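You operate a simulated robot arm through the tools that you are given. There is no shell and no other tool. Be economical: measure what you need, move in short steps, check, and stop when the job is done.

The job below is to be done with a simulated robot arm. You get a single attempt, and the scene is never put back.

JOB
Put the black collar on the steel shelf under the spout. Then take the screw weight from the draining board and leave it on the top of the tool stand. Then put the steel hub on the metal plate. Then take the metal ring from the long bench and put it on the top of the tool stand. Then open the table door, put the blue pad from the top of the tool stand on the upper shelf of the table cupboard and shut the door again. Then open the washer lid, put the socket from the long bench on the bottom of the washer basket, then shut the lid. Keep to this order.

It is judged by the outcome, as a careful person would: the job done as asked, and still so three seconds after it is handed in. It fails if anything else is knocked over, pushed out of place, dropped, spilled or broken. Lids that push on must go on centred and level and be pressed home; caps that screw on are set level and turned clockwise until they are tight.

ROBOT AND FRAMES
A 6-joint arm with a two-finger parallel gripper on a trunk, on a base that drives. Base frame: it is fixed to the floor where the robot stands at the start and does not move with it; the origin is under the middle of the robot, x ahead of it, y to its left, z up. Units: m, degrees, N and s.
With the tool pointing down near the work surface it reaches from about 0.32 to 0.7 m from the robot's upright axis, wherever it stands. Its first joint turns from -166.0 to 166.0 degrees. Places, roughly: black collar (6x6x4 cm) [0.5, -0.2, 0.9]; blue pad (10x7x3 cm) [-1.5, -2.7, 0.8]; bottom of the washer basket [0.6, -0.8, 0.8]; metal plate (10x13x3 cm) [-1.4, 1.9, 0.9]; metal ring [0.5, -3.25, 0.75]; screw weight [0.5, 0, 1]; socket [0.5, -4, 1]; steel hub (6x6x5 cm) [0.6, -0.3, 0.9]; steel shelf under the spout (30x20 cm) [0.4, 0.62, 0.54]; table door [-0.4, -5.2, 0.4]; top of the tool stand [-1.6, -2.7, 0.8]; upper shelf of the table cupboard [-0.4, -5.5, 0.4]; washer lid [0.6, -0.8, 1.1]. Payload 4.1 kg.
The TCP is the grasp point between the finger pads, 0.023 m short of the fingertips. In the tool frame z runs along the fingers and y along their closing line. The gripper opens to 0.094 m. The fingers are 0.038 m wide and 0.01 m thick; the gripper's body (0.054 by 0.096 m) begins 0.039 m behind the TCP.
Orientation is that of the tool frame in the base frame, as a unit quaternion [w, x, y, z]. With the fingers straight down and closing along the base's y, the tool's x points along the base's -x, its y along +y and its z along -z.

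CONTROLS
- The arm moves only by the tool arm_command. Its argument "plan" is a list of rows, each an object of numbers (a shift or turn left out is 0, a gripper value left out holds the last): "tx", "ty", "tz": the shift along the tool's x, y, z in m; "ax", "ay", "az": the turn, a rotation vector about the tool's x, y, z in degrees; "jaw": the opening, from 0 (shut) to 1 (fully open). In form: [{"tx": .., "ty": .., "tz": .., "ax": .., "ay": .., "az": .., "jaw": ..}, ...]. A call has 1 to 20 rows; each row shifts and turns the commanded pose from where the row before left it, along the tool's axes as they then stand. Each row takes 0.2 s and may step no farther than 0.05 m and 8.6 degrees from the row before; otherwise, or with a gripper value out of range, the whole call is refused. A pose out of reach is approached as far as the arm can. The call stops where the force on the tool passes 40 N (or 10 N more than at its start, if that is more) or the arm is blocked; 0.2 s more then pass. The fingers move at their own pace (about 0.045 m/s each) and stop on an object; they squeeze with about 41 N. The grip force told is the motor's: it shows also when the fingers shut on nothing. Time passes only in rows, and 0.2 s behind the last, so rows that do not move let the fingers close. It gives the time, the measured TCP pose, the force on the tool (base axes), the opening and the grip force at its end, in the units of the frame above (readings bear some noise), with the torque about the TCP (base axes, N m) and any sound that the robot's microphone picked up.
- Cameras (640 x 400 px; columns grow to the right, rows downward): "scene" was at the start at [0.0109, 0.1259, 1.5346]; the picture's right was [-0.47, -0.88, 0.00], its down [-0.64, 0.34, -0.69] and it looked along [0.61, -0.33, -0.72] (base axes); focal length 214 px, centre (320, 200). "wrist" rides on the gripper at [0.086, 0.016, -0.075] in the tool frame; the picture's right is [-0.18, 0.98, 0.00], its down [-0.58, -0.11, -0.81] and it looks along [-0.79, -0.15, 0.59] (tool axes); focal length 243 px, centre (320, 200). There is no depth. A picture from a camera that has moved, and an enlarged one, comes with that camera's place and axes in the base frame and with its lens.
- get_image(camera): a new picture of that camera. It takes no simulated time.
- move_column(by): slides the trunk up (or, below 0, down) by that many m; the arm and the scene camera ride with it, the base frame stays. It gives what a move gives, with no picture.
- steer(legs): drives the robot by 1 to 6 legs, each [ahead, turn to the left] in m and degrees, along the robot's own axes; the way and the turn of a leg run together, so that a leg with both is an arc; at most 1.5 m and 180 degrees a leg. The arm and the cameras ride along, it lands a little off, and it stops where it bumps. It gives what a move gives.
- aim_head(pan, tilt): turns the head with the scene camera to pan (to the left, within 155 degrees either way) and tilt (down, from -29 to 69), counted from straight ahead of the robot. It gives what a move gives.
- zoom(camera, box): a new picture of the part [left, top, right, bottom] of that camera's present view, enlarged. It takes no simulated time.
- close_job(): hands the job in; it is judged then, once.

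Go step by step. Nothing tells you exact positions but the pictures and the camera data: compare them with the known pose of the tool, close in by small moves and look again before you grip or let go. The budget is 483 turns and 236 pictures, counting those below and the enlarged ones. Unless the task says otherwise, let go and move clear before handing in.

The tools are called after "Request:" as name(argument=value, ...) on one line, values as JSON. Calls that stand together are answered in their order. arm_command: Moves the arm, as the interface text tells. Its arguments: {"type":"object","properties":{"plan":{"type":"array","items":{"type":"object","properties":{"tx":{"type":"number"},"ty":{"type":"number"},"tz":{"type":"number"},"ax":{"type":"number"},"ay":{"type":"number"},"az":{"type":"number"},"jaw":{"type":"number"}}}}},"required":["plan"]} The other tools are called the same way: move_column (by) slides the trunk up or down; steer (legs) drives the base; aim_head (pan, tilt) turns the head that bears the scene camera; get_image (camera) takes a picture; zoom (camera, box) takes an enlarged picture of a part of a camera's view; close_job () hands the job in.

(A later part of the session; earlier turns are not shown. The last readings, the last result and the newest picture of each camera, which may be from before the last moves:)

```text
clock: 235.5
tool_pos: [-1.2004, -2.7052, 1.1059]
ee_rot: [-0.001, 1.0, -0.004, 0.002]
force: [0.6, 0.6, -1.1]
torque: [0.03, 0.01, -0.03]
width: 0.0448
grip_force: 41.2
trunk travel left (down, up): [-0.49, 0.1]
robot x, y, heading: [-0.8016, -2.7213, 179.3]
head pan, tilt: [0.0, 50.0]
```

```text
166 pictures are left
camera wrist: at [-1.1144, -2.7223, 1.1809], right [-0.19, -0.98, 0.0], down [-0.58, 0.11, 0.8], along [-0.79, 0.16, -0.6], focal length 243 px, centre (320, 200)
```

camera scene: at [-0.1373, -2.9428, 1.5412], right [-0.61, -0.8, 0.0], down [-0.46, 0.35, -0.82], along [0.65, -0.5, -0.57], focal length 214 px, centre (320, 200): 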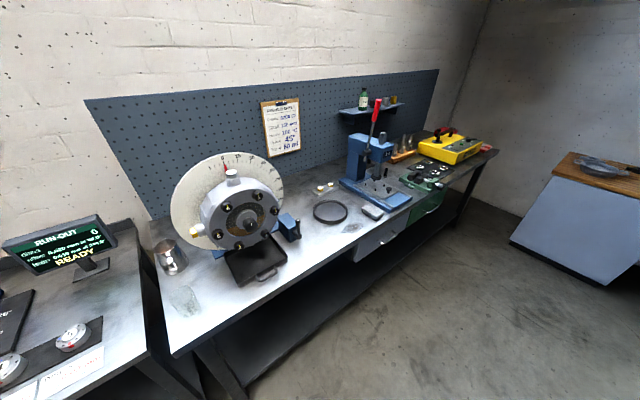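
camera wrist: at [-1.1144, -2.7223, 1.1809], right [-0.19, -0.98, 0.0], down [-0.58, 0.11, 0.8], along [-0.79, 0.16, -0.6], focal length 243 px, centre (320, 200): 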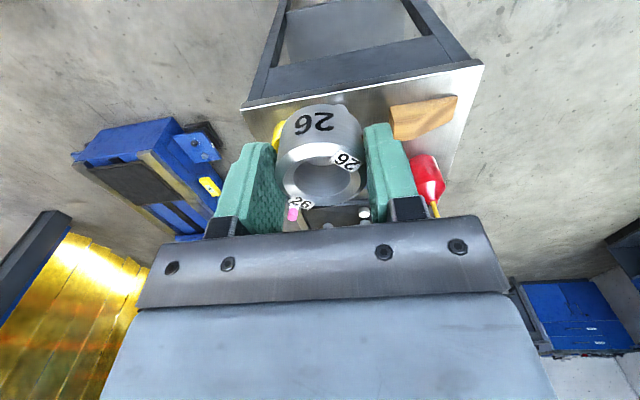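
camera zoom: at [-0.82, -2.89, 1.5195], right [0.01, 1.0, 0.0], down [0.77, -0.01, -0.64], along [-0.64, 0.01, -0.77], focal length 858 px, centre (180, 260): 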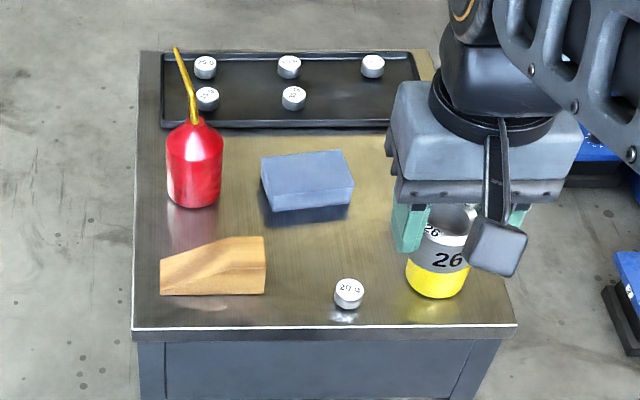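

The free spot at about (-1.425,-2.684), behind the weight and between pad and cup, suits the ring. Moving over and lowering partway.

Request:
arm_command(plan=[{"tx": -0.045, "ty": -0.005}, {"tx": -0.045, "ty": -0.004}, {"tx": -0.045, "ty": -0.004}, {"tx": -0.045, "ty": -0.004}, {"tx": -0.0446, "ty": -0.004}, {"tz": 0.045}, {"tz": 0.045}, {"tz": 0.045}, {"tz": 0.045}])

Request:
get_image(camera="wrist")

Request:
zoom(camera="scene", box=[295, 135, 415, 235])

```text
clock: 237.5
tool_pos: [-1.4229, -2.6811, 0.9252]
ee_rot: [-0.002, 1.0, -0.004, 0.003]
force: [0.3, 0.4, -1.4]
torque: [0.0, -0.02, -0.03]
width: 0.0449
grip_force: 41.0
trunk travel left (down, up): [-0.49, 0.1]
robot x, y, heading: [-0.8009, -2.7221, 179.2]
head pan, tilt: [0.0, 50.0]
```

```text
165 pictures are left
camera wrist: at [-1.3369, -2.6983, 0.9998], right [-0.19, -0.98, 0.0], down [-0.58, 0.11, 0.8], along [-0.79, 0.16, -0.59], focal length 243 px, centre (320, 200)
```

wrist: 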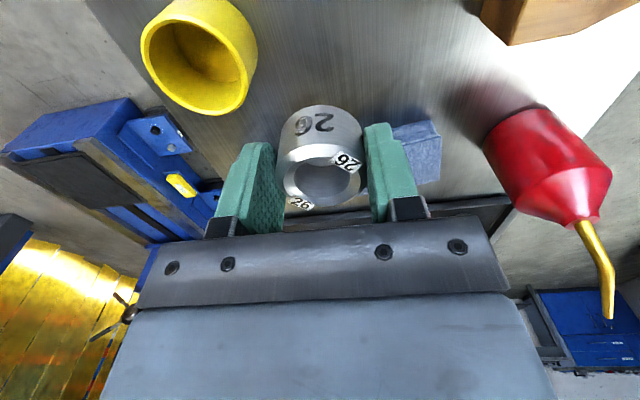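

```text
4.00 times, centred on (355, 185) of scene
camera zoom: at [-0.8203, -2.8899, 1.5195], right [0.01, 1.0, 0.0], down [0.77, -0.01, -0.64], along [-0.64, 0.01, -0.77], focal length 858 px, centre (180, 260)
```

zoom: 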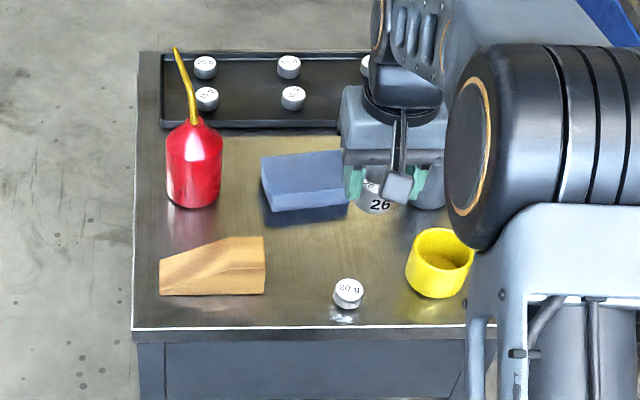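

Clear on all sides. Lowering to contact.

Request:
arm_command(plan=[{"tz": 0.03}, {"tz": 0.03}, {"tz": 0.015}, {"tz": 0.005}])

Request:
get_image(camera="wrist")

```text
clock: 238.5
tool_pos: [-1.4244, -2.6829, 0.8454]
ee_rot: [-0.002, 1.0, -0.003, 0.002]
force: [-0.6, 0.2, -1.0]
torque: [0.0, 0.01, -0.02]
width: 0.0449
grip_force: 41.2
trunk travel left (down, up): [-0.49, 0.1]
robot x, y, heading: [-0.8015, -2.7206, 179.5]
head pan, tilt: [0.0, 50.0]
```

```text
163 pictures are left
camera wrist: at [-1.3376, -2.6996, 0.9199], right [-0.19, -0.98, 0.0], down [-0.58, 0.11, 0.8], along [-0.79, 0.16, -0.59], focal length 243 px, centre (320, 200)
```

wrist: 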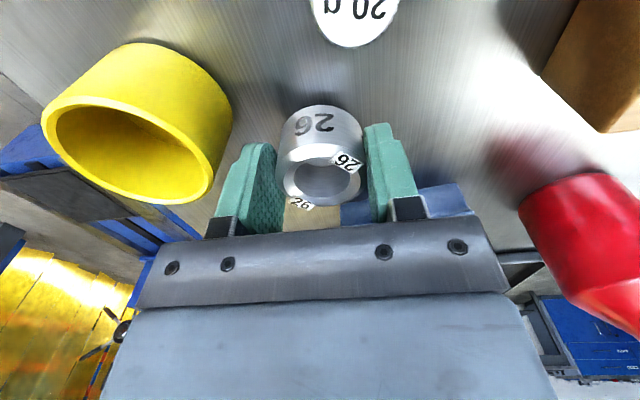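

Request:
arm_command(plan=[{"tz": 0.004}, {"tz": 0.003}, {"tz": 0.003}, {"tz": 0.002}])

```text
clock: 239.5
tool_pos: [-1.423, -2.6819, 0.8364]
ee_rot: [-0.002, 1.0, -0.004, 0.0]
force: [2.6, -1.8, 17.9]
torque: [-0.29, -0.24, 0.02]
width: 0.0448
grip_force: 40.7
trunk travel left (down, up): [-0.49, 0.1]
robot x, y, heading: [-0.8037, -2.719, 179.8]
head pan, tilt: [0.0, 50.0]
```

Contact. Release slightly and lift straight up.

Request:
arm_command(plan=[{"tz": -0.0025}, {"jaw": 0.6}, {"jaw": 0.62}, {}, {"tz": -0.02}, {"tz": -0.04}, {"tz": -0.05}, {"tz": -0.05}, {"tz": -0.04}])

Request:
get_image(camera="wrist")

Request:
zoom(camera="scene", box=[295, 135, 415, 235])

```text
clock: 241.5
tool_pos: [-1.4249, -2.6825, 1.0352]
ee_rot: [-0.003, 1.0, -0.004, 0.002]
force: [-0.5, 0.4, -0.4]
torque: [0.0, 0.0, 0.04]
width: 0.0582
grip_force: 0.0
trunk travel left (down, up): [-0.49, 0.1]
robot x, y, heading: [-0.7975, -2.7221, 179.4]
head pan, tilt: [0.0, 50.0]
```

```text
162 pictures are left
camera wrist: at [-1.3399, -2.6993, 1.1101], right [-0.19, -0.98, 0.0], down [-0.59, 0.11, 0.8], along [-0.79, 0.16, -0.6], focal length 243 px, centre (320, 200)
```

wrist: 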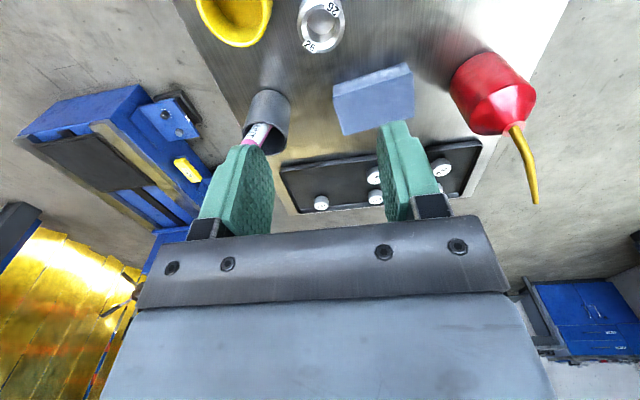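

```text
4.00 times, centred on (355, 185) of scene
camera zoom: at [-0.8198, -2.8899, 1.5194], right [0.01, 1.0, 0.0], down [0.77, -0.01, -0.64], along [-0.64, 0.01, -0.77], focal length 858 px, centre (180, 260)
```

zoom: 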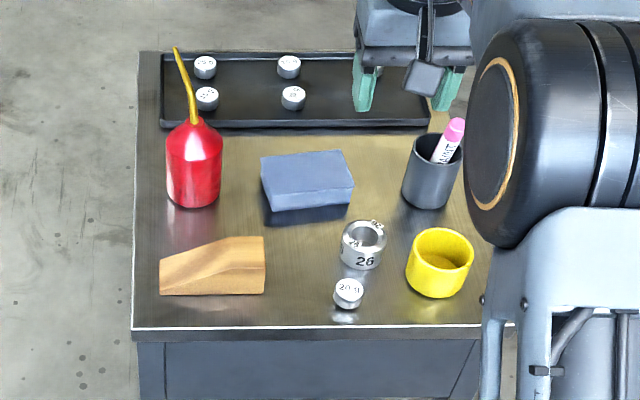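

The ring stands fine. Next the table door: retract the arm (checking it moves) before driving.

Request:
arm_command(plan=[{"tz": -0.04}, {"tz": -0.03, "tx": 0.03}, {"tx": 0.045}, {"tx": 0.045}, {"tx": 0.045}, {"tx": 0.045}, {"tx": 0.02}])

```text
clock: 243.1
tool_pos: [-1.1942, -2.6808, 1.1059]
ee_rot: [-0.002, 1.0, -0.004, 0.003]
force: [0.8, -0.3, 0.1]
torque: [0.0, 0.0, -0.03]
width: 0.0584
grip_force: 0.0
trunk travel left (down, up): [-0.49, 0.1]
robot x, y, heading: [-0.8011, -2.7215, 179.3]
head pan, tilt: [0.0, 50.0]
```

Request:
steer(legs=[[-0.4, 0], [0, 90], [0.9, 0]])

Request:
aim_head(pan=0, tilt=30)

Request:
get_image(camera="scene")

```text
clock: 253.5
tool_pos: [-0.5356, -3.9923, 1.1048]
ee_rot: [-0.003, 0.733, 0.68, 0.001]
force: [0.7, -1.2, -0.2]
torque: [0.0, 0.01, 0.01]
width: 0.0586
grip_force: 0.0
trunk travel left (down, up): [-0.49, 0.1]
robot x, y, heading: [-0.4682, -3.6034, -94.5]
head pan, tilt: [0.0, 50.0]
```

```text
clock: 254.3
tool_pos: [-0.5372, -3.9925, 1.1049]
ee_rot: [-0.003, 0.733, 0.68, 0.001]
force: [-0.4, -0.2, 0.7]
torque: [0.0, 0.02, -0.03]
width: 0.0583
grip_force: 0.1
trunk travel left (down, up): [-0.49, 0.1]
robot x, y, heading: [-0.466, -3.6044, -94.5]
head pan, tilt: [0.0, 30.0]
```

```text
160 pictures are left
camera scene: at [-0.3065, -3.6483, 1.5489], right [-1.0, 0.08, 0.0], down [0.04, 0.5, -0.87], along [-0.07, -0.86, -0.5], focal length 214 px, centre (320, 200)
```

scene: 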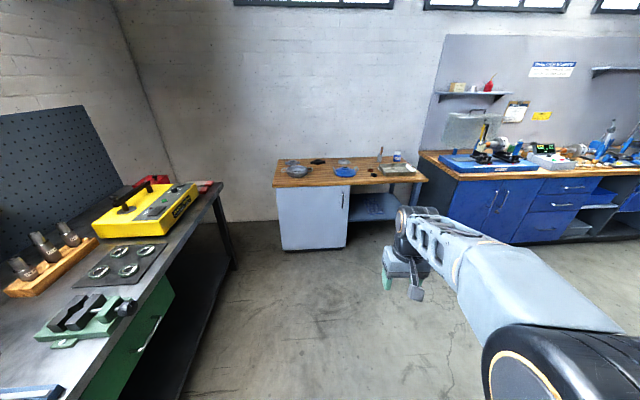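

Request:
zoom(camera="scene", box=[260, 140, 440, 260])

Request:
zoom(camera="scene", box=[0, 180, 230, 370])

```text
3.33 times, centred on (350, 200) of scene
camera zoom: at [-0.3065, -3.6483, 1.5489], right [-1.0, 0.08, 0.0], down [0.04, 0.5, -0.87], along [-0.07, -0.86, -0.5], focal length 715 px, centre (220, 200)
```

zoom: 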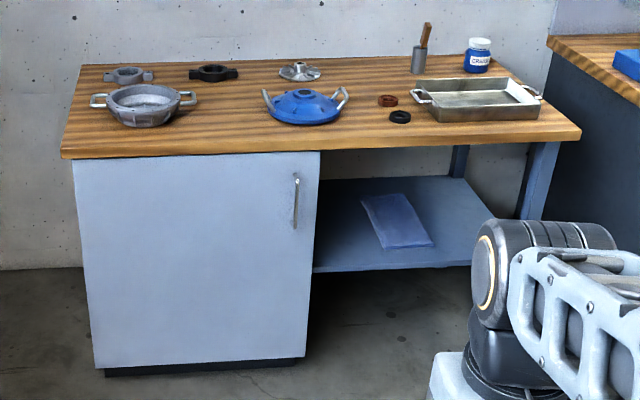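

```text
2.11 times, centred on (115, 275) of scene
camera zoom: at [-0.3065, -3.6483, 1.5489], right [-1.0, 0.08, 0.0], down [0.04, 0.5, -0.87], along [-0.07, -0.86, -0.5], focal length 452 px, centre (752, 42)
```

zoom: 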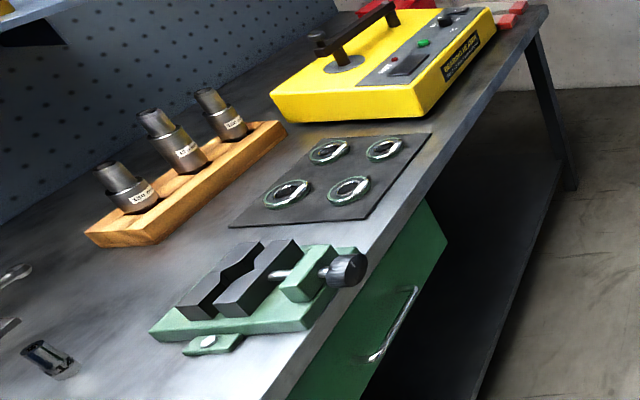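

The cupboard door (hinged at its +x side, handle near x≈-0.63, z 0.55–0.71) faces me. I'll park at about (-0.85,-4.5), clear of the door's swing.

Request:
steer(legs=[[0, -18.6], [0.97, 0], [0, 23.1]])

Request:
aim_head(pan=15, tilt=45)

Request:
get_image(camera="scene")

```text
clock: 261.7
tool_pos: [-0.867, -4.8952, 1.1062]
ee_rot: [-0.003, 0.696, 0.718, 0.0]
force: [-0.5, 0.0, 0.3]
torque: [0.04, -0.01, 0.01]
width: 0.0582
grip_force: 0.1
trunk travel left (down, up): [-0.49, 0.1]
robot x, y, heading: [-0.8447, -4.5021, -88.3]
head pan, tilt: [0.0, 30.0]
```

```text
clock: 262.4
tool_pos: [-0.8667, -4.895, 1.1056]
ee_rot: [-0.003, 0.695, 0.719, 0.0]
force: [0.1, -0.3, 0.8]
torque: [0.01, -0.01, 0.0]
width: 0.0583
grip_force: 0.1
trunk travel left (down, up): [-0.49, 0.1]
robot x, y, heading: [-0.842, -4.5013, -88.6]
head pan, tilt: [15.0, 45.0]
```

```text
157 pictures are left
camera scene: at [-0.654, -4.5167, 1.5264], right [-0.96, -0.28, 0.0], down [-0.2, 0.68, -0.71], along [0.2, -0.68, -0.71], focal length 214 px, centre (320, 200)
```

scene: 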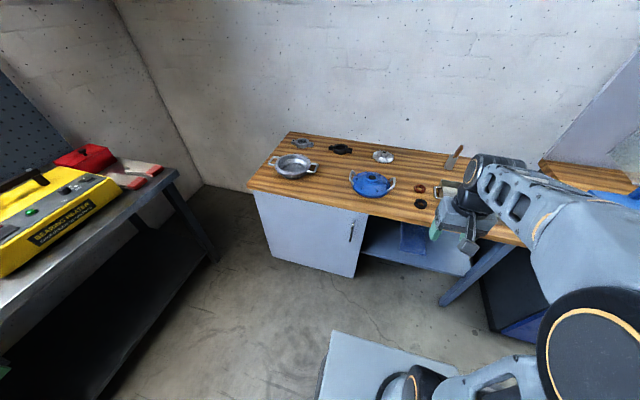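

Handle is at about (-0.624,-5.19,0.64). I'll lower the trunk 0.4, bring the arm forward and tilt the tool to horizontal.

Request:
move_column(by=-0.4)

Request:
arm_command(plan=[{"tx": -0.03, "ty": 0.03}, {"tx": -0.035, "ty": 0.03}, {"tx": -0.035, "ty": 0.03}, {"tx": -0.035, "ty": 0.03}, {"tx": -0.03, "ty": 0.03}, {"ay": -8}, {"ay": -8}, {"ay": -8}, {"ay": -8}, {"ay": -8}])

Request:
get_image(camera="scene")

```text
clock: 266.3
tool_pos: [-0.8667, -4.895, 0.705]
ee_rot: [-0.003, 0.695, 0.719, 0.001]
force: [0.4, -0.4, -0.5]
torque: [-0.05, 0.03, -0.02]
width: 0.0583
grip_force: 0.1
trunk travel left (down, up): [-0.09, 0.5]
robot x, y, heading: [-0.844, -4.4987, -88.5]
head pan, tilt: [15.0, 45.0]
```

```text
clock: 268.5
tool_pos: [-0.711, -5.0561, 0.7044]
ee_rot: [0.244, 0.653, 0.676, -0.238]
force: [0.2, -0.4, -0.2]
torque: [-0.01, 0.0, 0.02]
width: 0.0584
grip_force: 0.0
trunk travel left (down, up): [-0.09, 0.5]
robot x, y, heading: [-0.8405, -4.502, -88.6]
head pan, tilt: [15.0, 45.0]
```

```text
156 pictures are left
camera scene: at [-0.6539, -4.5168, 1.1264], right [-0.96, -0.29, 0.0], down [-0.2, 0.68, -0.71], along [0.2, -0.68, -0.71], focal length 214 px, centre (320, 200)
```

scene: 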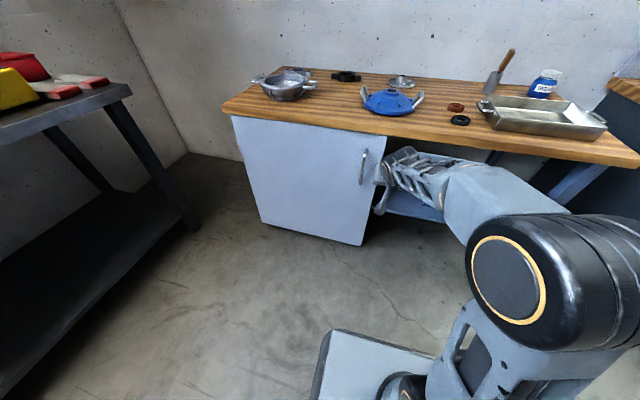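

Request:
arm_command(plan=[{"ay": -8}, {"ay": -8}, {"ay": -8}, {"ay": -8}, {"ay": -8}, {"ay": -8, "jaw": 0.9}])

Request:
get_image(camera="scene")

Request:
get_image(camera="wrist")

```text
clock: 269.9
tool_pos: [-0.7114, -5.0564, 0.7052]
ee_rot: [0.497, 0.501, 0.518, -0.483]
force: [0.2, 0.2, -0.6]
torque: [0.04, -0.01, 0.02]
width: 0.0844
grip_force: 0.0
trunk travel left (down, up): [-0.09, 0.5]
robot x, y, heading: [-0.8402, -4.5008, -88.3]
head pan, tilt: [15.0, 45.0]
```

```text
155 pictures are left
camera scene: at [-0.654, -4.5165, 1.1264], right [-0.96, -0.29, 0.0], down [-0.2, 0.68, -0.71], along [0.2, -0.68, -0.71], focal length 214 px, centre (320, 200)
```

scene: 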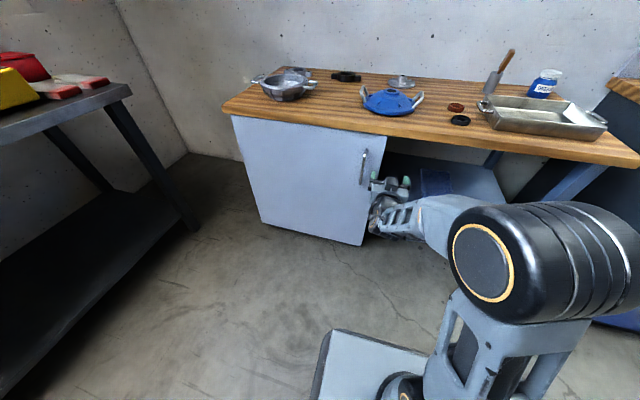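

```text
154 pictures are left
camera wrist: at [-0.698, -4.9772, 0.6205], right [0.98, 0.03, 0.18], down [-0.13, 0.78, 0.61], along [-0.13, -0.63, 0.77], focal length 243 px, centre (320, 200)
```

wrist: 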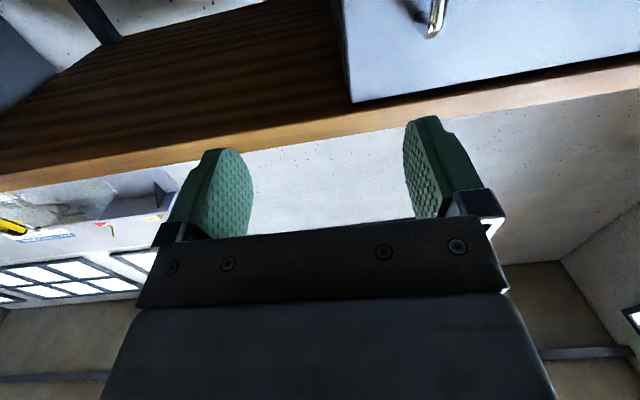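

The tool is horizontal. Now align laterally with the handle and look.

Request:
arm_command(plan=[{"tx": 0.03, "ty": 0.035}, {"tx": 0.03, "ty": 0.035}, {"tx": 0.01, "ty": 0.02}])

Request:
get_image(camera="wrist")

Request:
zoom(camera="scene", box=[300, 120, 460, 250])

```text
clock: 270.7
tool_pos: [-0.6267, -5.0497, 0.635]
ee_rot: [0.497, 0.501, 0.518, -0.484]
force: [0.2, -0.1, 0.3]
torque: [0.01, -0.02, 0.04]
width: 0.0843
grip_force: 0.1
trunk travel left (down, up): [-0.09, 0.5]
robot x, y, heading: [-0.845, -4.5006, -88.4]
head pan, tilt: [15.0, 45.0]
```

```text
153 pictures are left
camera wrist: at [-0.6122, -4.9717, 0.5509], right [0.98, 0.02, 0.18], down [-0.13, 0.78, 0.61], along [-0.13, -0.63, 0.77], focal length 243 px, centre (320, 200)
```

wrist: 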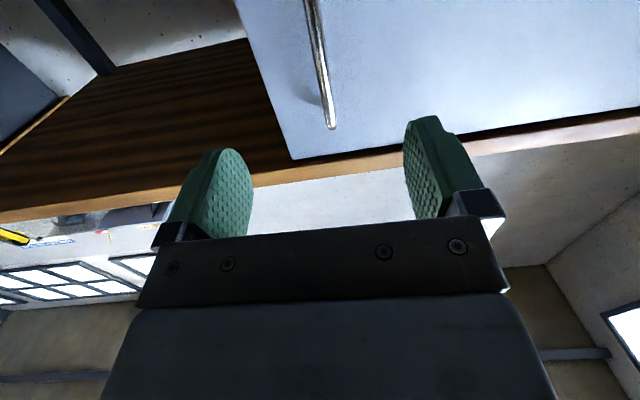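

```text
3.08 times, centred on (380, 185) of scene
camera zoom: at [-0.6541, -4.5166, 1.1264], right [-0.96, -0.29, 0.0], down [-0.2, 0.68, -0.71], along [0.2, -0.68, -0.71], focal length 660 px, centre (135, 246)
```

zoom: 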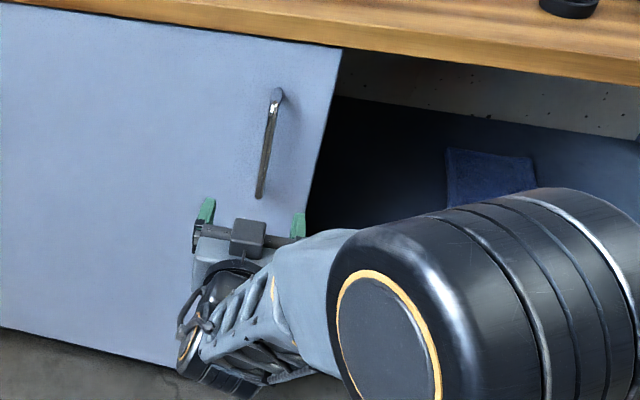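

Well lined up with the bar at x≈-0.622. Advance towards it in steps.

Request:
arm_command(plan=[{"tz": 0.04}, {"tz": 0.04}, {"tz": 0.03}])

Request:
get_image(camera="wrist")

Request:
zoom(camera="scene", box=[300, 120, 460, 250])

```text
clock: 271.5
tool_pos: [-0.6216, -5.1594, 0.6303]
ee_rot: [0.497, 0.501, 0.519, -0.483]
force: [-0.8, 0.0, -0.4]
torque: [0.0, 0.03, 0.01]
width: 0.0847
grip_force: 0.0
trunk travel left (down, up): [-0.09, 0.5]
robot x, y, heading: [-0.8425, -4.5007, -88.4]
head pan, tilt: [15.0, 45.0]
```

```text
151 pictures are left
camera wrist: at [-0.6088, -5.0805, 0.5463], right [0.98, 0.02, 0.18], down [-0.13, 0.78, 0.61], along [-0.13, -0.63, 0.77], focal length 243 px, centre (320, 200)
```

wrist: 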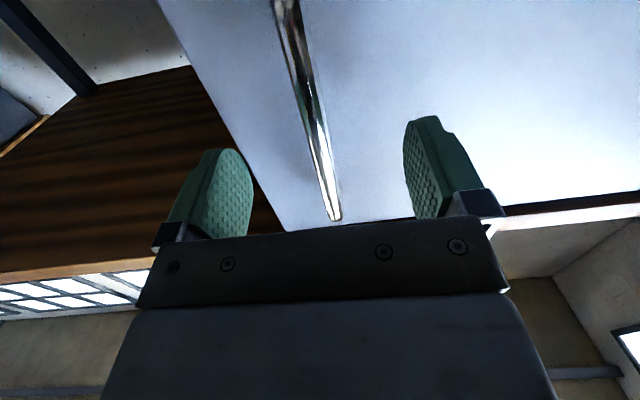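

```text
3.08 times, centred on (380, 185) of scene
camera zoom: at [-0.6539, -4.5165, 1.1264], right [-0.96, -0.29, 0.0], down [-0.2, 0.68, -0.71], along [0.2, -0.68, -0.71], focal length 660 px, centre (135, 246)
```

zoom: 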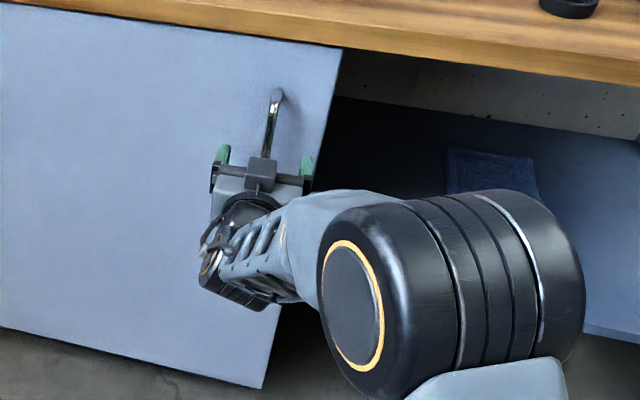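

Request:
arm_command(plan=[{"tz": 0.015}, {"jaw": 0.4}, {"jaw": 0.1}, {"jaw": 0.0}, {"jaw": 0.0}, {"jaw": 0.0}, {}])

Request:
get_image(camera="wrist")

```text
clock: 273.1
tool_pos: [-0.6209, -5.1744, 0.6294]
ee_rot: [0.496, 0.502, 0.518, -0.483]
force: [-5.0, 2.2, -0.1]
torque: [-0.17, -0.62, -0.09]
width: 0.0118
grip_force: 45.1
trunk travel left (down, up): [-0.09, 0.5]
robot x, y, heading: [-0.8451, -4.5007, -88.4]
head pan, tilt: [15.0, 45.0]
```

```text
149 pictures are left
camera wrist: at [-0.608, -5.0954, 0.5453], right [0.98, 0.02, 0.18], down [-0.13, 0.78, 0.61], along [-0.13, -0.63, 0.77], focal length 243 px, centre (320, 200)
```

wrist: 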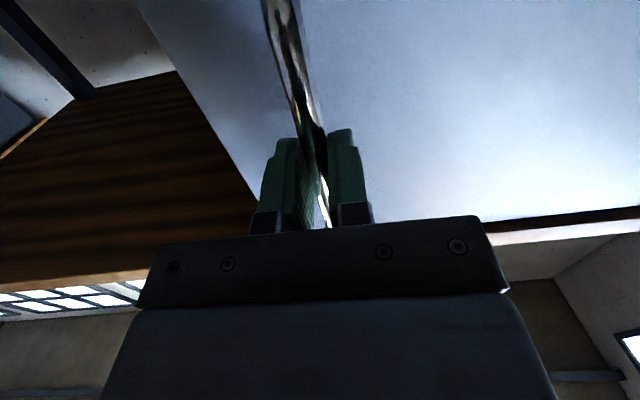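

The handle is gripped. Pull the door open along its arc with small steps first.

Request:
arm_command(plan=[{"ty": 0.001, "tz": -0.0096, "ax": 1}, {"ty": 0.0019, "tz": -0.0192, "ax": 2}, {"ty": 0.0019, "tz": -0.0192, "ax": 2}, {"ty": 0.0019, "tz": -0.0192, "ax": 2}])

Request:
get_image(camera="scene")

```text
clock: 274.1
tool_pos: [-0.6121, -5.1073, 0.6302]
ee_rot: [0.464, 0.532, 0.489, -0.513]
force: [-9.7, 1.7, -14.0]
torque: [-0.63, -1.66, -0.12]
width: 0.012
grip_force: 45.0
trunk travel left (down, up): [-0.09, 0.5]
robot x, y, heading: [-0.8437, -4.5006, -88.3]
head pan, tilt: [15.0, 45.0]
```

```text
148 pictures are left
camera scene: at [-0.6544, -4.5176, 1.1262], right [-0.96, -0.28, 0.0], down [-0.2, 0.68, -0.71], along [0.2, -0.68, -0.71], focal length 214 px, centre (320, 200)
```

scene: 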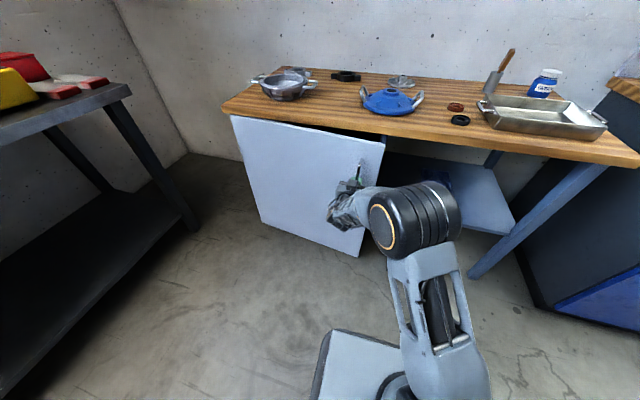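

Request:
arm_command(plan=[{"ty": 0.002, "tz": -0.0289, "ax": 3}, {"ty": 0.0025, "tz": -0.0289, "ax": 3}, {"ty": 0.0025, "tz": -0.0289, "ax": 3}, {"ty": 0.0025, "tz": -0.0289, "ax": 3}, {"ty": 0.0025, "tz": -0.0289, "ax": 3}, {"ty": 0.0025, "tz": -0.0289, "ax": 3}])

Request:
get_image(camera="scene")

```text
clock: 275.1
tool_pos: [-0.5773, -4.9968, 0.6326]
ee_rot: [0.411, 0.575, 0.44, -0.554]
force: [11.6, -4.9, -16.3]
torque: [-0.13, -1.78, 0.25]
width: 0.012
grip_force: 45.3
trunk travel left (down, up): [-0.09, 0.5]
robot x, y, heading: [-0.8438, -4.5, -88.3]
head pan, tilt: [15.0, 45.0]
stopped in row 5: the force on the tool passed its limit at 40 N (the readings are from after the stop); the commanded pose is now the measured one
```

```text
147 pictures are left
camera scene: at [-0.6528, -4.517, 1.1265], right [-0.96, -0.29, 0.0], down [-0.21, 0.68, -0.71], along [0.2, -0.68, -0.71], focal length 214 px, centre (320, 200)
```

scene: 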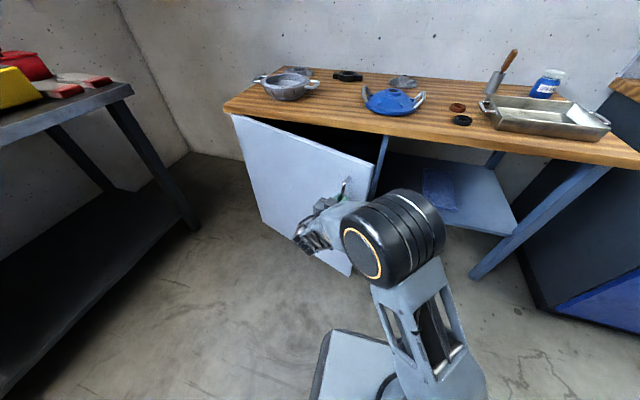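

Request:
arm_command(plan=[{"ty": 0.0036, "tz": -0.0289, "ax": 3}, {"ty": 0.0034, "tz": -0.0289, "ax": 3}, {"ty": 0.0034, "tz": -0.0289, "ax": 3}, {"ty": 0.0034, "tz": -0.0289, "ax": 3}])

Request:
get_image(camera="scene")

```text
clock: 275.7
tool_pos: [-0.5563, -4.9574, 0.6329]
ee_rot: [0.389, 0.591, 0.419, -0.568]
force: [12.8, -6.3, -15.2]
torque: [-0.18, -1.78, 0.2]
width: 0.0123
grip_force: 45.3
trunk travel left (down, up): [-0.09, 0.5]
robot x, y, heading: [-0.843, -4.5001, -88.2]
head pan, tilt: [15.0, 45.0]
stopped in row 2: the force on the tool passed its limit at 43 N (the readings are from after the stop); the commanded pose is now the measured one
```

```text
146 pictures are left
camera scene: at [-0.6526, -4.5169, 1.1263], right [-0.96, -0.29, 0.0], down [-0.21, 0.68, -0.71], along [0.21, -0.68, -0.71], focal length 214 px, centre (320, 200)
```

scene: 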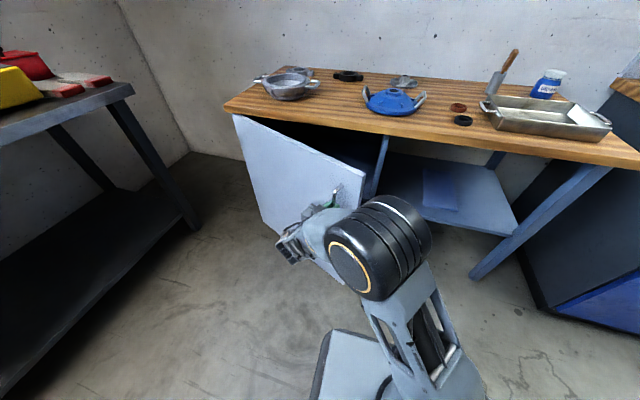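

Door is about 26° open. Release the handle and back away from it.

Request:
arm_command(plan=[{"jaw": 0.3}, {"jaw": 0.5}, {"jaw": 0.5}, {"tz": -0.03}, {"tz": -0.03}, {"ax": -8}, {"ax": -8}, {"ax": -8}])

Request:
get_image(camera="scene")

```text
clock: 277.5
tool_pos: [-0.5364, -4.9005, 0.6389]
ee_rot: [0.503, 0.497, 0.528, -0.471]
force: [-0.9, 0.8, -0.4]
torque: [-0.01, -0.01, -0.05]
width: 0.0471
grip_force: 0.1
trunk travel left (down, up): [-0.09, 0.5]
robot x, y, heading: [-0.8448, -4.5024, -88.2]
head pan, tilt: [15.0, 45.0]
```

```text
145 pictures are left
camera scene: at [-0.6536, -4.5159, 1.1263], right [-0.96, -0.29, 0.0], down [-0.21, 0.68, -0.71], along [0.21, -0.68, -0.71], focal length 214 px, centre (320, 200)
```

scene: 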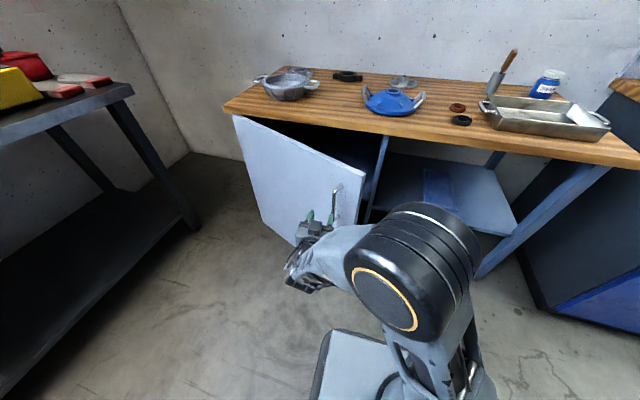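

I'll bring the tool back to pointing down, then go round the door's free edge and push it open from inside.

Request:
arm_command(plan=[{"tz": -0.02}, {"ay": 8}, {"ay": 8}, {"ay": 8}, {"ay": 8}, {"ay": 8}, {"ay": 8}, {"ay": 8}, {"ay": 8}, {"ay": 8}, {"ay": 8}, {"ay": 8, "jaw": 0}, {"tz": -0.05}])

Request:
get_image(camera="scene")

```text
clock: 280.3
tool_pos: [-0.5387, -4.883, 0.6882]
ee_rot: [-0.006, 0.685, 0.729, 0.008]
force: [-0.3, 0.1, -0.1]
torque: [0.03, 0.0, -0.01]
width: 0.0
grip_force: 5.5
trunk travel left (down, up): [-0.09, 0.5]
robot x, y, heading: [-0.8422, -4.5026, -88.4]
head pan, tilt: [15.0, 45.0]
```

```text
144 pictures are left
camera scene: at [-0.6536, -4.5161, 1.1263], right [-0.96, -0.29, 0.0], down [-0.21, 0.68, -0.71], along [0.21, -0.68, -0.71], focal length 214 px, centre (320, 200)
```

scene: 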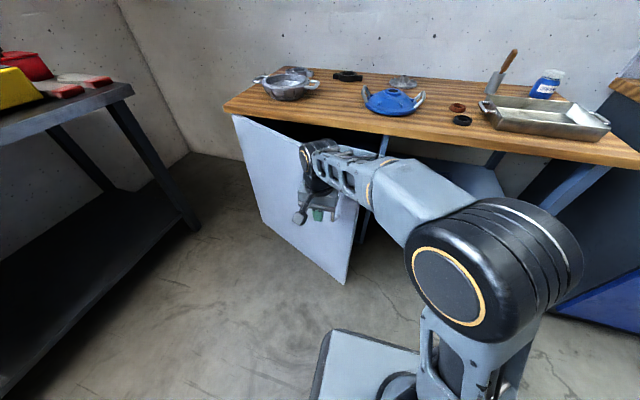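

Request:
arm_command(plan=[{"ty": -0.045}, {"ty": -0.045}, {"ty": -0.045}, {"ty": -0.045}, {"ty": -0.04}, {"tx": -0.045}, {"tx": -0.045}, {"tx": -0.045}, {"tx": -0.04}])

Request:
get_image(camera="scene")

```text
clock: 282.3
tool_pos: [-0.746, -5.071, 0.6847]
ee_rot: [-0.005, 0.685, 0.729, 0.006]
force: [0.2, 0.6, -0.2]
torque: [-0.01, -0.01, -0.03]
width: 0.0001
grip_force: 41.1
trunk travel left (down, up): [-0.09, 0.5]
robot x, y, heading: [-0.8414, -4.5023, -88.1]
head pan, tilt: [15.0, 45.0]
```

```text
143 pictures are left
camera scene: at [-0.6539, -4.5155, 1.1264], right [-0.96, -0.29, 0.0], down [-0.21, 0.68, -0.71], along [0.21, -0.68, -0.71], focal length 214 px, centre (320, 200)
```

scene: 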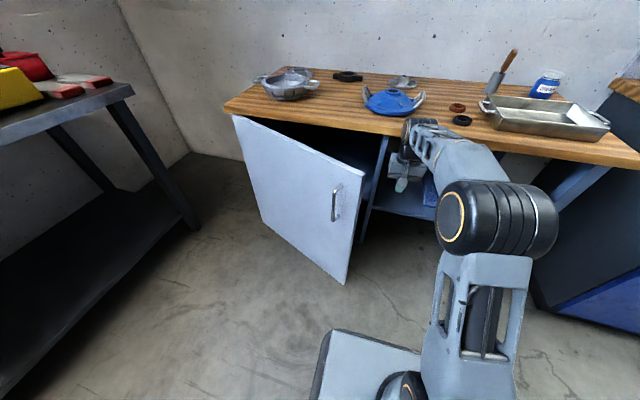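

Now slip in behind the door edge and push it outward.

Request:
arm_command(plan=[{"ty": 0.04}, {"ty": 0.04}, {"ty": 0.04}, {"tx": 0.03}, {"tx": 0.03, "ty": 0.015}, {"tx": 0.03, "ty": 0.02}, {"tx": 0.03, "ty": 0.025}])

Request:
get_image(camera="scene")

```text
clock: 283.0
tool_pos: [-0.6556, -5.0622, 0.6841]
ee_rot: [-0.014, 0.679, 0.734, 0.003]
force: [-13.0, 5.5, 1.6]
torque: [-0.38, -1.11, 1.18]
width: 0.0
grip_force: 41.1
trunk travel left (down, up): [-0.09, 0.5]
robot x, y, heading: [-0.841, -4.5016, -88.1]
head pan, tilt: [15.0, 45.0]
stopped in row 3: the force on the tool passed its limit at 79 N (the readings are from after the stop); the commanded pose is now the measured one
```

```text
142 pictures are left
camera scene: at [-0.655, -4.5161, 1.1266], right [-0.96, -0.29, 0.0], down [-0.2, 0.68, -0.71], along [0.2, -0.68, -0.71], focal length 214 px, centre (320, 200)
```

scene: 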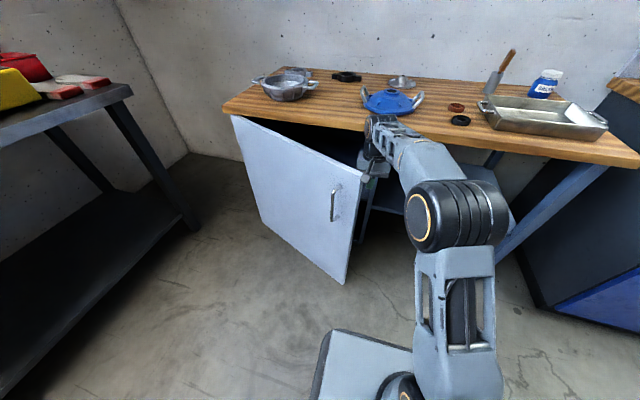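

The wrist camera touched the door edge. Back off, turn the tool so the camera faces away, and retry.

Request:
arm_command(plan=[{"ty": -0.04}, {"ty": -0.04}, {"az": -8}, {"az": -8}, {"az": -8}, {"az": -8}, {"az": -8}, {"az": -8}, {"az": -8}, {"az": -8}, {"az": -8}, {"az": -8}, {"az": -5.5}])

Request:
get_image(camera="wrist")

```text
clock: 285.8
tool_pos: [-0.7347, -5.0685, 0.684]
ee_rot: [-0.006, 0.001, 1.0, 0.012]
force: [-0.2, 0.8, -0.1]
torque: [0.0, 0.04, -0.01]
width: 0.0001
grip_force: 40.9
trunk travel left (down, up): [-0.09, 0.5]
robot x, y, heading: [-0.8437, -4.501, -88.1]
head pan, tilt: [15.0, 45.0]
```

```text
141 pictures are left
camera wrist: at [-0.8199, -5.0539, 0.7595], right [0.19, 0.98, 0.02], down [0.59, -0.13, 0.8], along [0.78, -0.14, -0.61], focal length 243 px, centre (320, 200)
```

wrist: 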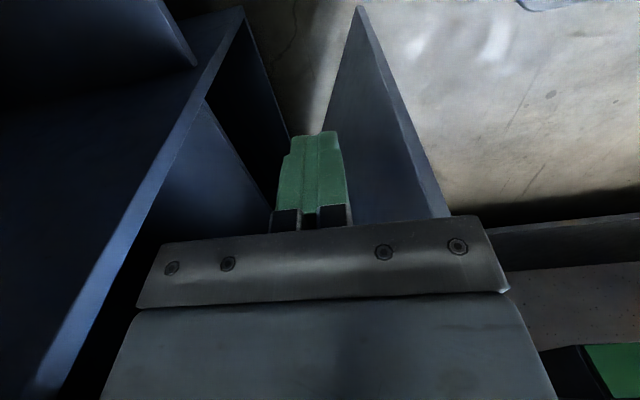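

Now the fingers point in behind the door. Advance and push.

Request:
arm_command(plan=[{"tx": -0.03, "ty": -0.012}, {"tx": -0.04}, {"tx": -0.04}, {"tx": -0.02}, {"ty": 0.02}, {"ty": 0.03}, {"ty": 0.03, "tx": -0.01}, {"ty": 0.03, "tx": -0.015}, {"ty": 0.03, "tx": -0.02}])

Request:
get_image(camera="scene")

```text
clock: 287.8
tool_pos: [-0.5595, -4.9395, 0.6822]
ee_rot: [-0.007, 0.002, 1.0, 0.013]
force: [-0.1, 0.2, 0.8]
torque: [-0.01, 0.0, -0.01]
width: 0.0
grip_force: 40.9
trunk travel left (down, up): [-0.09, 0.5]
robot x, y, heading: [-0.8438, -4.5011, -87.7]
head pan, tilt: [15.0, 45.0]
```

```text
140 pictures are left
camera scene: at [-0.6539, -4.5164, 1.1264], right [-0.96, -0.29, 0.0], down [-0.2, 0.68, -0.71], along [0.2, -0.68, -0.71], focal length 214 px, centre (320, 200)
```

scene: 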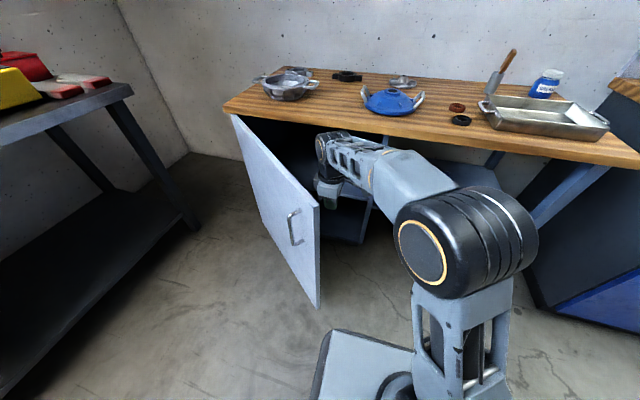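

Request:
arm_command(plan=[{"tx": -0.03, "ty": 0.03}, {"tx": -0.035, "ty": 0.025}, {"tx": -0.035, "ty": 0.02}, {"tx": -0.04, "ty": 0.02}, {"tx": -0.04, "ty": 0.015}, {"tx": -0.04, "ty": 0.01}, {"tx": -0.04, "ty": 0.01}, {"tx": -0.04, "ty": 0.0}])

Request:
get_image(camera="scene")

```text
clock: 289.6
tool_pos: [-0.2721, -4.8063, 0.6819]
ee_rot: [-0.009, 0.003, 1.0, 0.013]
force: [-0.1, 0.1, -0.4]
torque: [0.05, 0.04, 0.0]
width: 0.0
grip_force: 40.8
out of reach, approached as far as the arm can: row 8
trunk travel left (down, up): [-0.09, 0.5]
robot x, y, heading: [-0.8409, -4.4988, -88.1]
head pan, tilt: [15.0, 45.0]
```

```text
139 pictures are left
camera scene: at [-0.6532, -4.5164, 1.1264], right [-0.96, -0.29, 0.0], down [-0.21, 0.68, -0.71], along [0.2, -0.68, -0.71], focal length 214 px, centre (320, 200)
```

scene: 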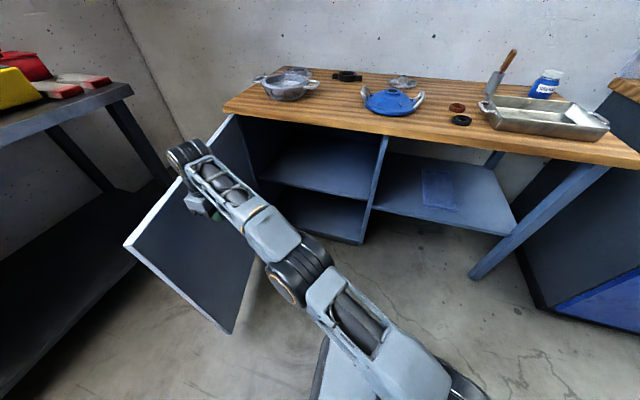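

The door is open about 85° and the two inner shelves show. Retract the arm and raise the trunk before fetching the pad.

Request:
arm_command(plan=[{"tx": 0.045}, {"tx": 0.045}, {"tx": 0.045}, {"tx": 0.045}, {"tx": 0.045, "ty": -0.01}, {"tx": 0.045, "ty": -0.02}, {"tx": 0.045, "ty": -0.02}, {"tx": 0.045, "ty": -0.02}, {"tx": 0.045, "ty": -0.02}, {"tx": 0.045}, {"tx": 0.045}])

Request:
move_column(by=0.4)

Request:
get_image(camera="scene")

```text
clock: 292.0
tool_pos: [-0.7662, -4.8928, 0.6797]
ee_rot: [-0.007, 0.002, 1.0, 0.011]
force: [-0.2, 0.0, 0.9]
torque: [0.0, 0.01, 0.01]
width: 0.0
grip_force: 40.7
trunk travel left (down, up): [-0.09, 0.5]
robot x, y, heading: [-0.8443, -4.5006, -88.1]
head pan, tilt: [15.0, 45.0]
```

```text
clock: 295.8
tool_pos: [-0.7656, -4.8939, 1.0812]
ee_rot: [-0.007, 0.002, 1.0, 0.012]
force: [-0.6, -0.2, -0.3]
torque: [-0.05, 0.0, 0.01]
width: 0.0
grip_force: 41.4
trunk travel left (down, up): [-0.49, 0.1]
robot x, y, heading: [-0.8421, -4.5006, -88.1]
head pan, tilt: [15.0, 45.0]
```

```text
138 pictures are left
camera scene: at [-0.6538, -4.5163, 1.5263], right [-0.96, -0.29, 0.0], down [-0.2, 0.68, -0.71], along [0.2, -0.68, -0.71], focal length 214 px, centre (320, 200)
```

scene: 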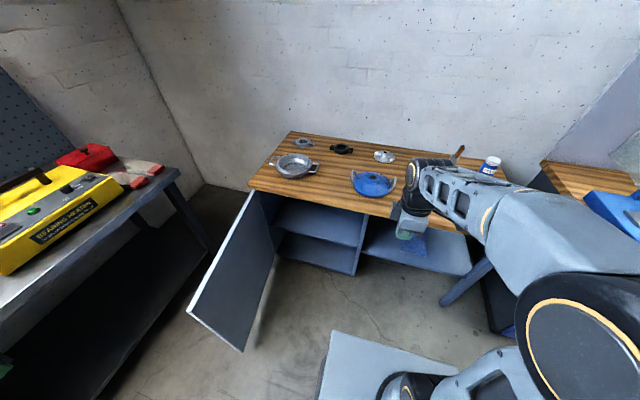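

Request:
steer(legs=[[0, 166], [1.4, 0], [0.42, 0], [0, 102]])

```text
clock: 316.2
tool_pos: [-0.993, -2.8287, 1.0805]
ee_rot: [0.003, 0.685, 0.728, 0.013]
force: [-0.4, 0.1, -0.2]
torque: [0.0, -0.01, 0.04]
width: 0.0
grip_force: 40.9
trunk travel left (down, up): [-0.49, 0.1]
robot x, y, heading: [-0.607, -2.7295, -174.6]
head pan, tilt: [15.0, 45.0]
```

Request:
steer(legs=[[0, -5.4], [0.27, 0]])

Request:
aim_head(pan=0, tilt=50)

Request:
zoom(camera="scene", box=[270, 125, 430, 255])

```text
clock: 318.6
tool_pos: [-1.2698, -2.7872, 1.0795]
ee_rot: [0.003, 0.723, 0.69, 0.014]
force: [0.1, 0.5, 0.5]
torque: [0.02, 0.03, -0.02]
width: 0.0
grip_force: 41.1
trunk travel left (down, up): [-0.49, 0.1]
robot x, y, heading: [-0.8762, -2.7236, 179.5]
head pan, tilt: [15.0, 45.0]
```

```text
clock: 319.4
tool_pos: [-1.2693, -2.7884, 1.0803]
ee_rot: [0.004, 0.723, 0.69, 0.014]
force: [-0.8, 1.3, 0.6]
torque: [0.02, -0.01, 0.01]
width: 0.0002
grip_force: 40.7
trunk travel left (down, up): [-0.49, 0.1]
robot x, y, heading: [-0.8736, -2.7228, 179.5]
head pan, tilt: [0.0, 50.0]
```

```text
3.08 times, centred on (350, 190) of scene
camera zoom: at [-0.8923, -2.8961, 1.5195], right [0.01, 1.0, 0.0], down [0.77, -0.01, -0.64], along [-0.64, 0.01, -0.77], focal length 660 px, centre (228, 231)
```

zoom: 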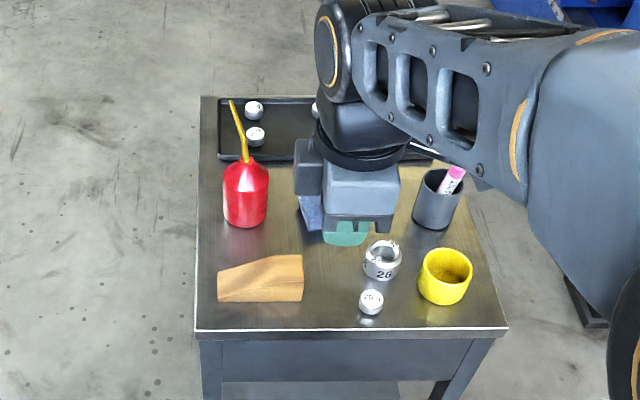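

Request:
get_image(camera="wrist")

```text
136 pictures are left
camera wrist: at [-1.2514, -2.7025, 1.1564], right [0.97, -0.23, 0.02], down [-0.15, -0.59, 0.8], along [-0.17, -0.78, -0.61], focal length 243 px, centre (320, 200)
```

wrist: 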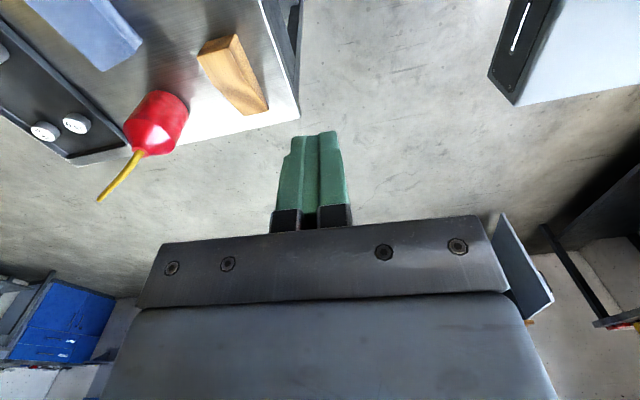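

The pad lies at about (-1.527,-2.736), turned ~8°. I'll align the jaw with its short side and move above it with the jaws open.

Request:
arm_command(plan=[{"az": -5, "jaw": 1}, {"az": -5}, {"tx": 0.01, "ty": -0.04}, {"tx": 0.012, "ty": -0.042}, {"tx": 0.012, "ty": -0.042}, {"tx": 0.012, "ty": -0.042}, {"tx": 0.012, "ty": -0.042}, {"tx": 0.012, "ty": -0.0406}, {"tz": 0.04}, {"tz": 0.03}])

Request:
get_image(camera="wrist")

Request:
zoom(camera="scene", box=[270, 125, 430, 255])

```text
clock: 321.6
tool_pos: [-1.5234, -2.7487, 1.0015]
ee_rot: [0.005, 0.661, 0.751, 0.012]
force: [-0.8, 0.3, -0.6]
torque: [0.03, 0.0, 0.0]
width: 0.0942
grip_force: 0.0
trunk travel left (down, up): [-0.49, 0.1]
robot x, y, heading: [-0.8732, -2.7239, 179.5]
head pan, tilt: [0.0, 50.0]
```

```text
135 pictures are left
camera wrist: at [-1.5203, -2.6617, 1.0762], right [1.0, -0.06, 0.02], down [-0.05, -0.6, 0.8], along [-0.03, -0.8, -0.6], focal length 243 px, centre (320, 200)
```

wrist: 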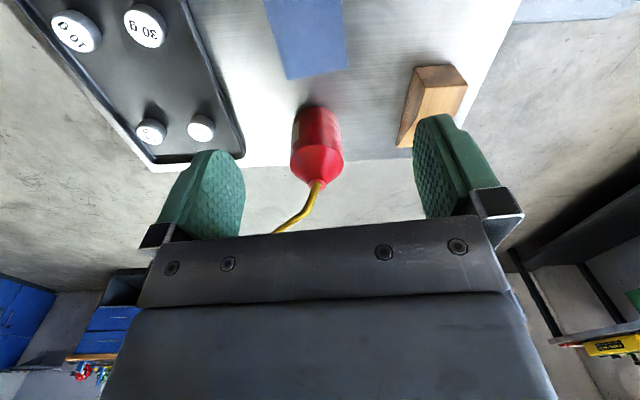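

```text
3.08 times, centred on (350, 190) of scene
camera zoom: at [-0.8923, -2.8961, 1.5195], right [0.01, 1.0, 0.0], down [0.77, -0.01, -0.64], along [-0.64, 0.01, -0.77], focal length 660 px, centre (228, 231)
```

zoom: 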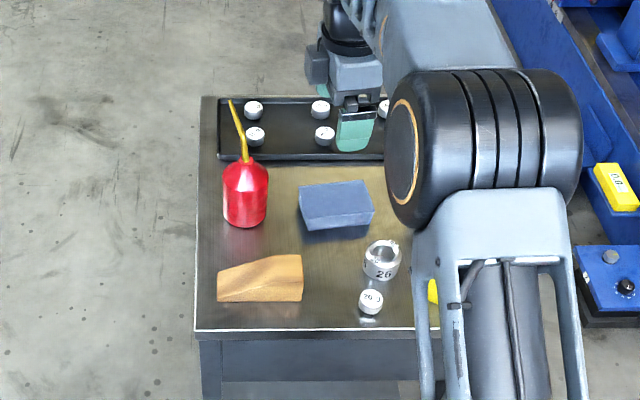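

Aligned over the pad. Lower in two stages.

Request:
arm_command(plan=[{"tz": 0.04}, {"tz": 0.04}, {"tz": 0.035}])

Request:
get_image(camera="wrist")

Request:
zoom(camera="scene", box=[270, 125, 430, 255])

```text
clock: 322.4
tool_pos: [-1.519, -2.7479, 0.8909]
ee_rot: [0.006, 0.66, 0.751, 0.012]
force: [0.4, 0.6, -0.5]
torque: [-0.02, -0.01, 0.0]
width: 0.094
grip_force: 0.1
trunk travel left (down, up): [-0.49, 0.1]
robot x, y, heading: [-0.8746, -2.7242, 179.5]
head pan, tilt: [0.0, 50.0]
```

```text
133 pictures are left
camera wrist: at [-1.5171, -2.6607, 0.9667], right [1.0, -0.06, 0.02], down [-0.05, -0.6, 0.8], along [-0.03, -0.8, -0.6], focal length 243 px, centre (320, 200)
```

wrist: 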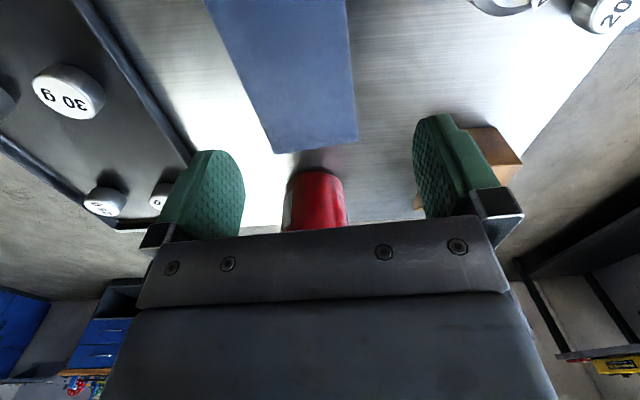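

```text
3.08 times, centred on (350, 190) of scene
camera zoom: at [-0.8926, -2.8961, 1.5195], right [0.01, 1.0, 0.0], down [0.77, -0.01, -0.64], along [-0.64, 0.01, -0.77], focal length 660 px, centre (228, 231)
```

zoom: 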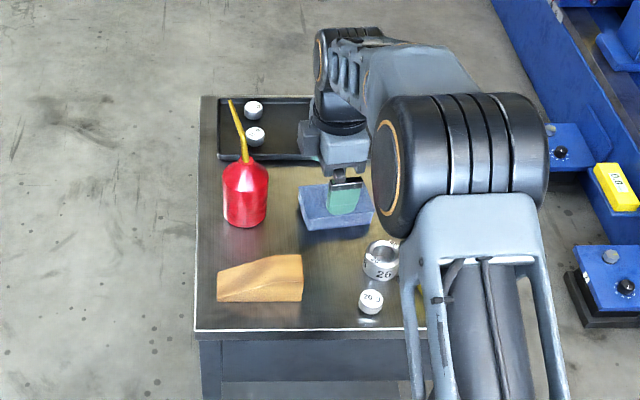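

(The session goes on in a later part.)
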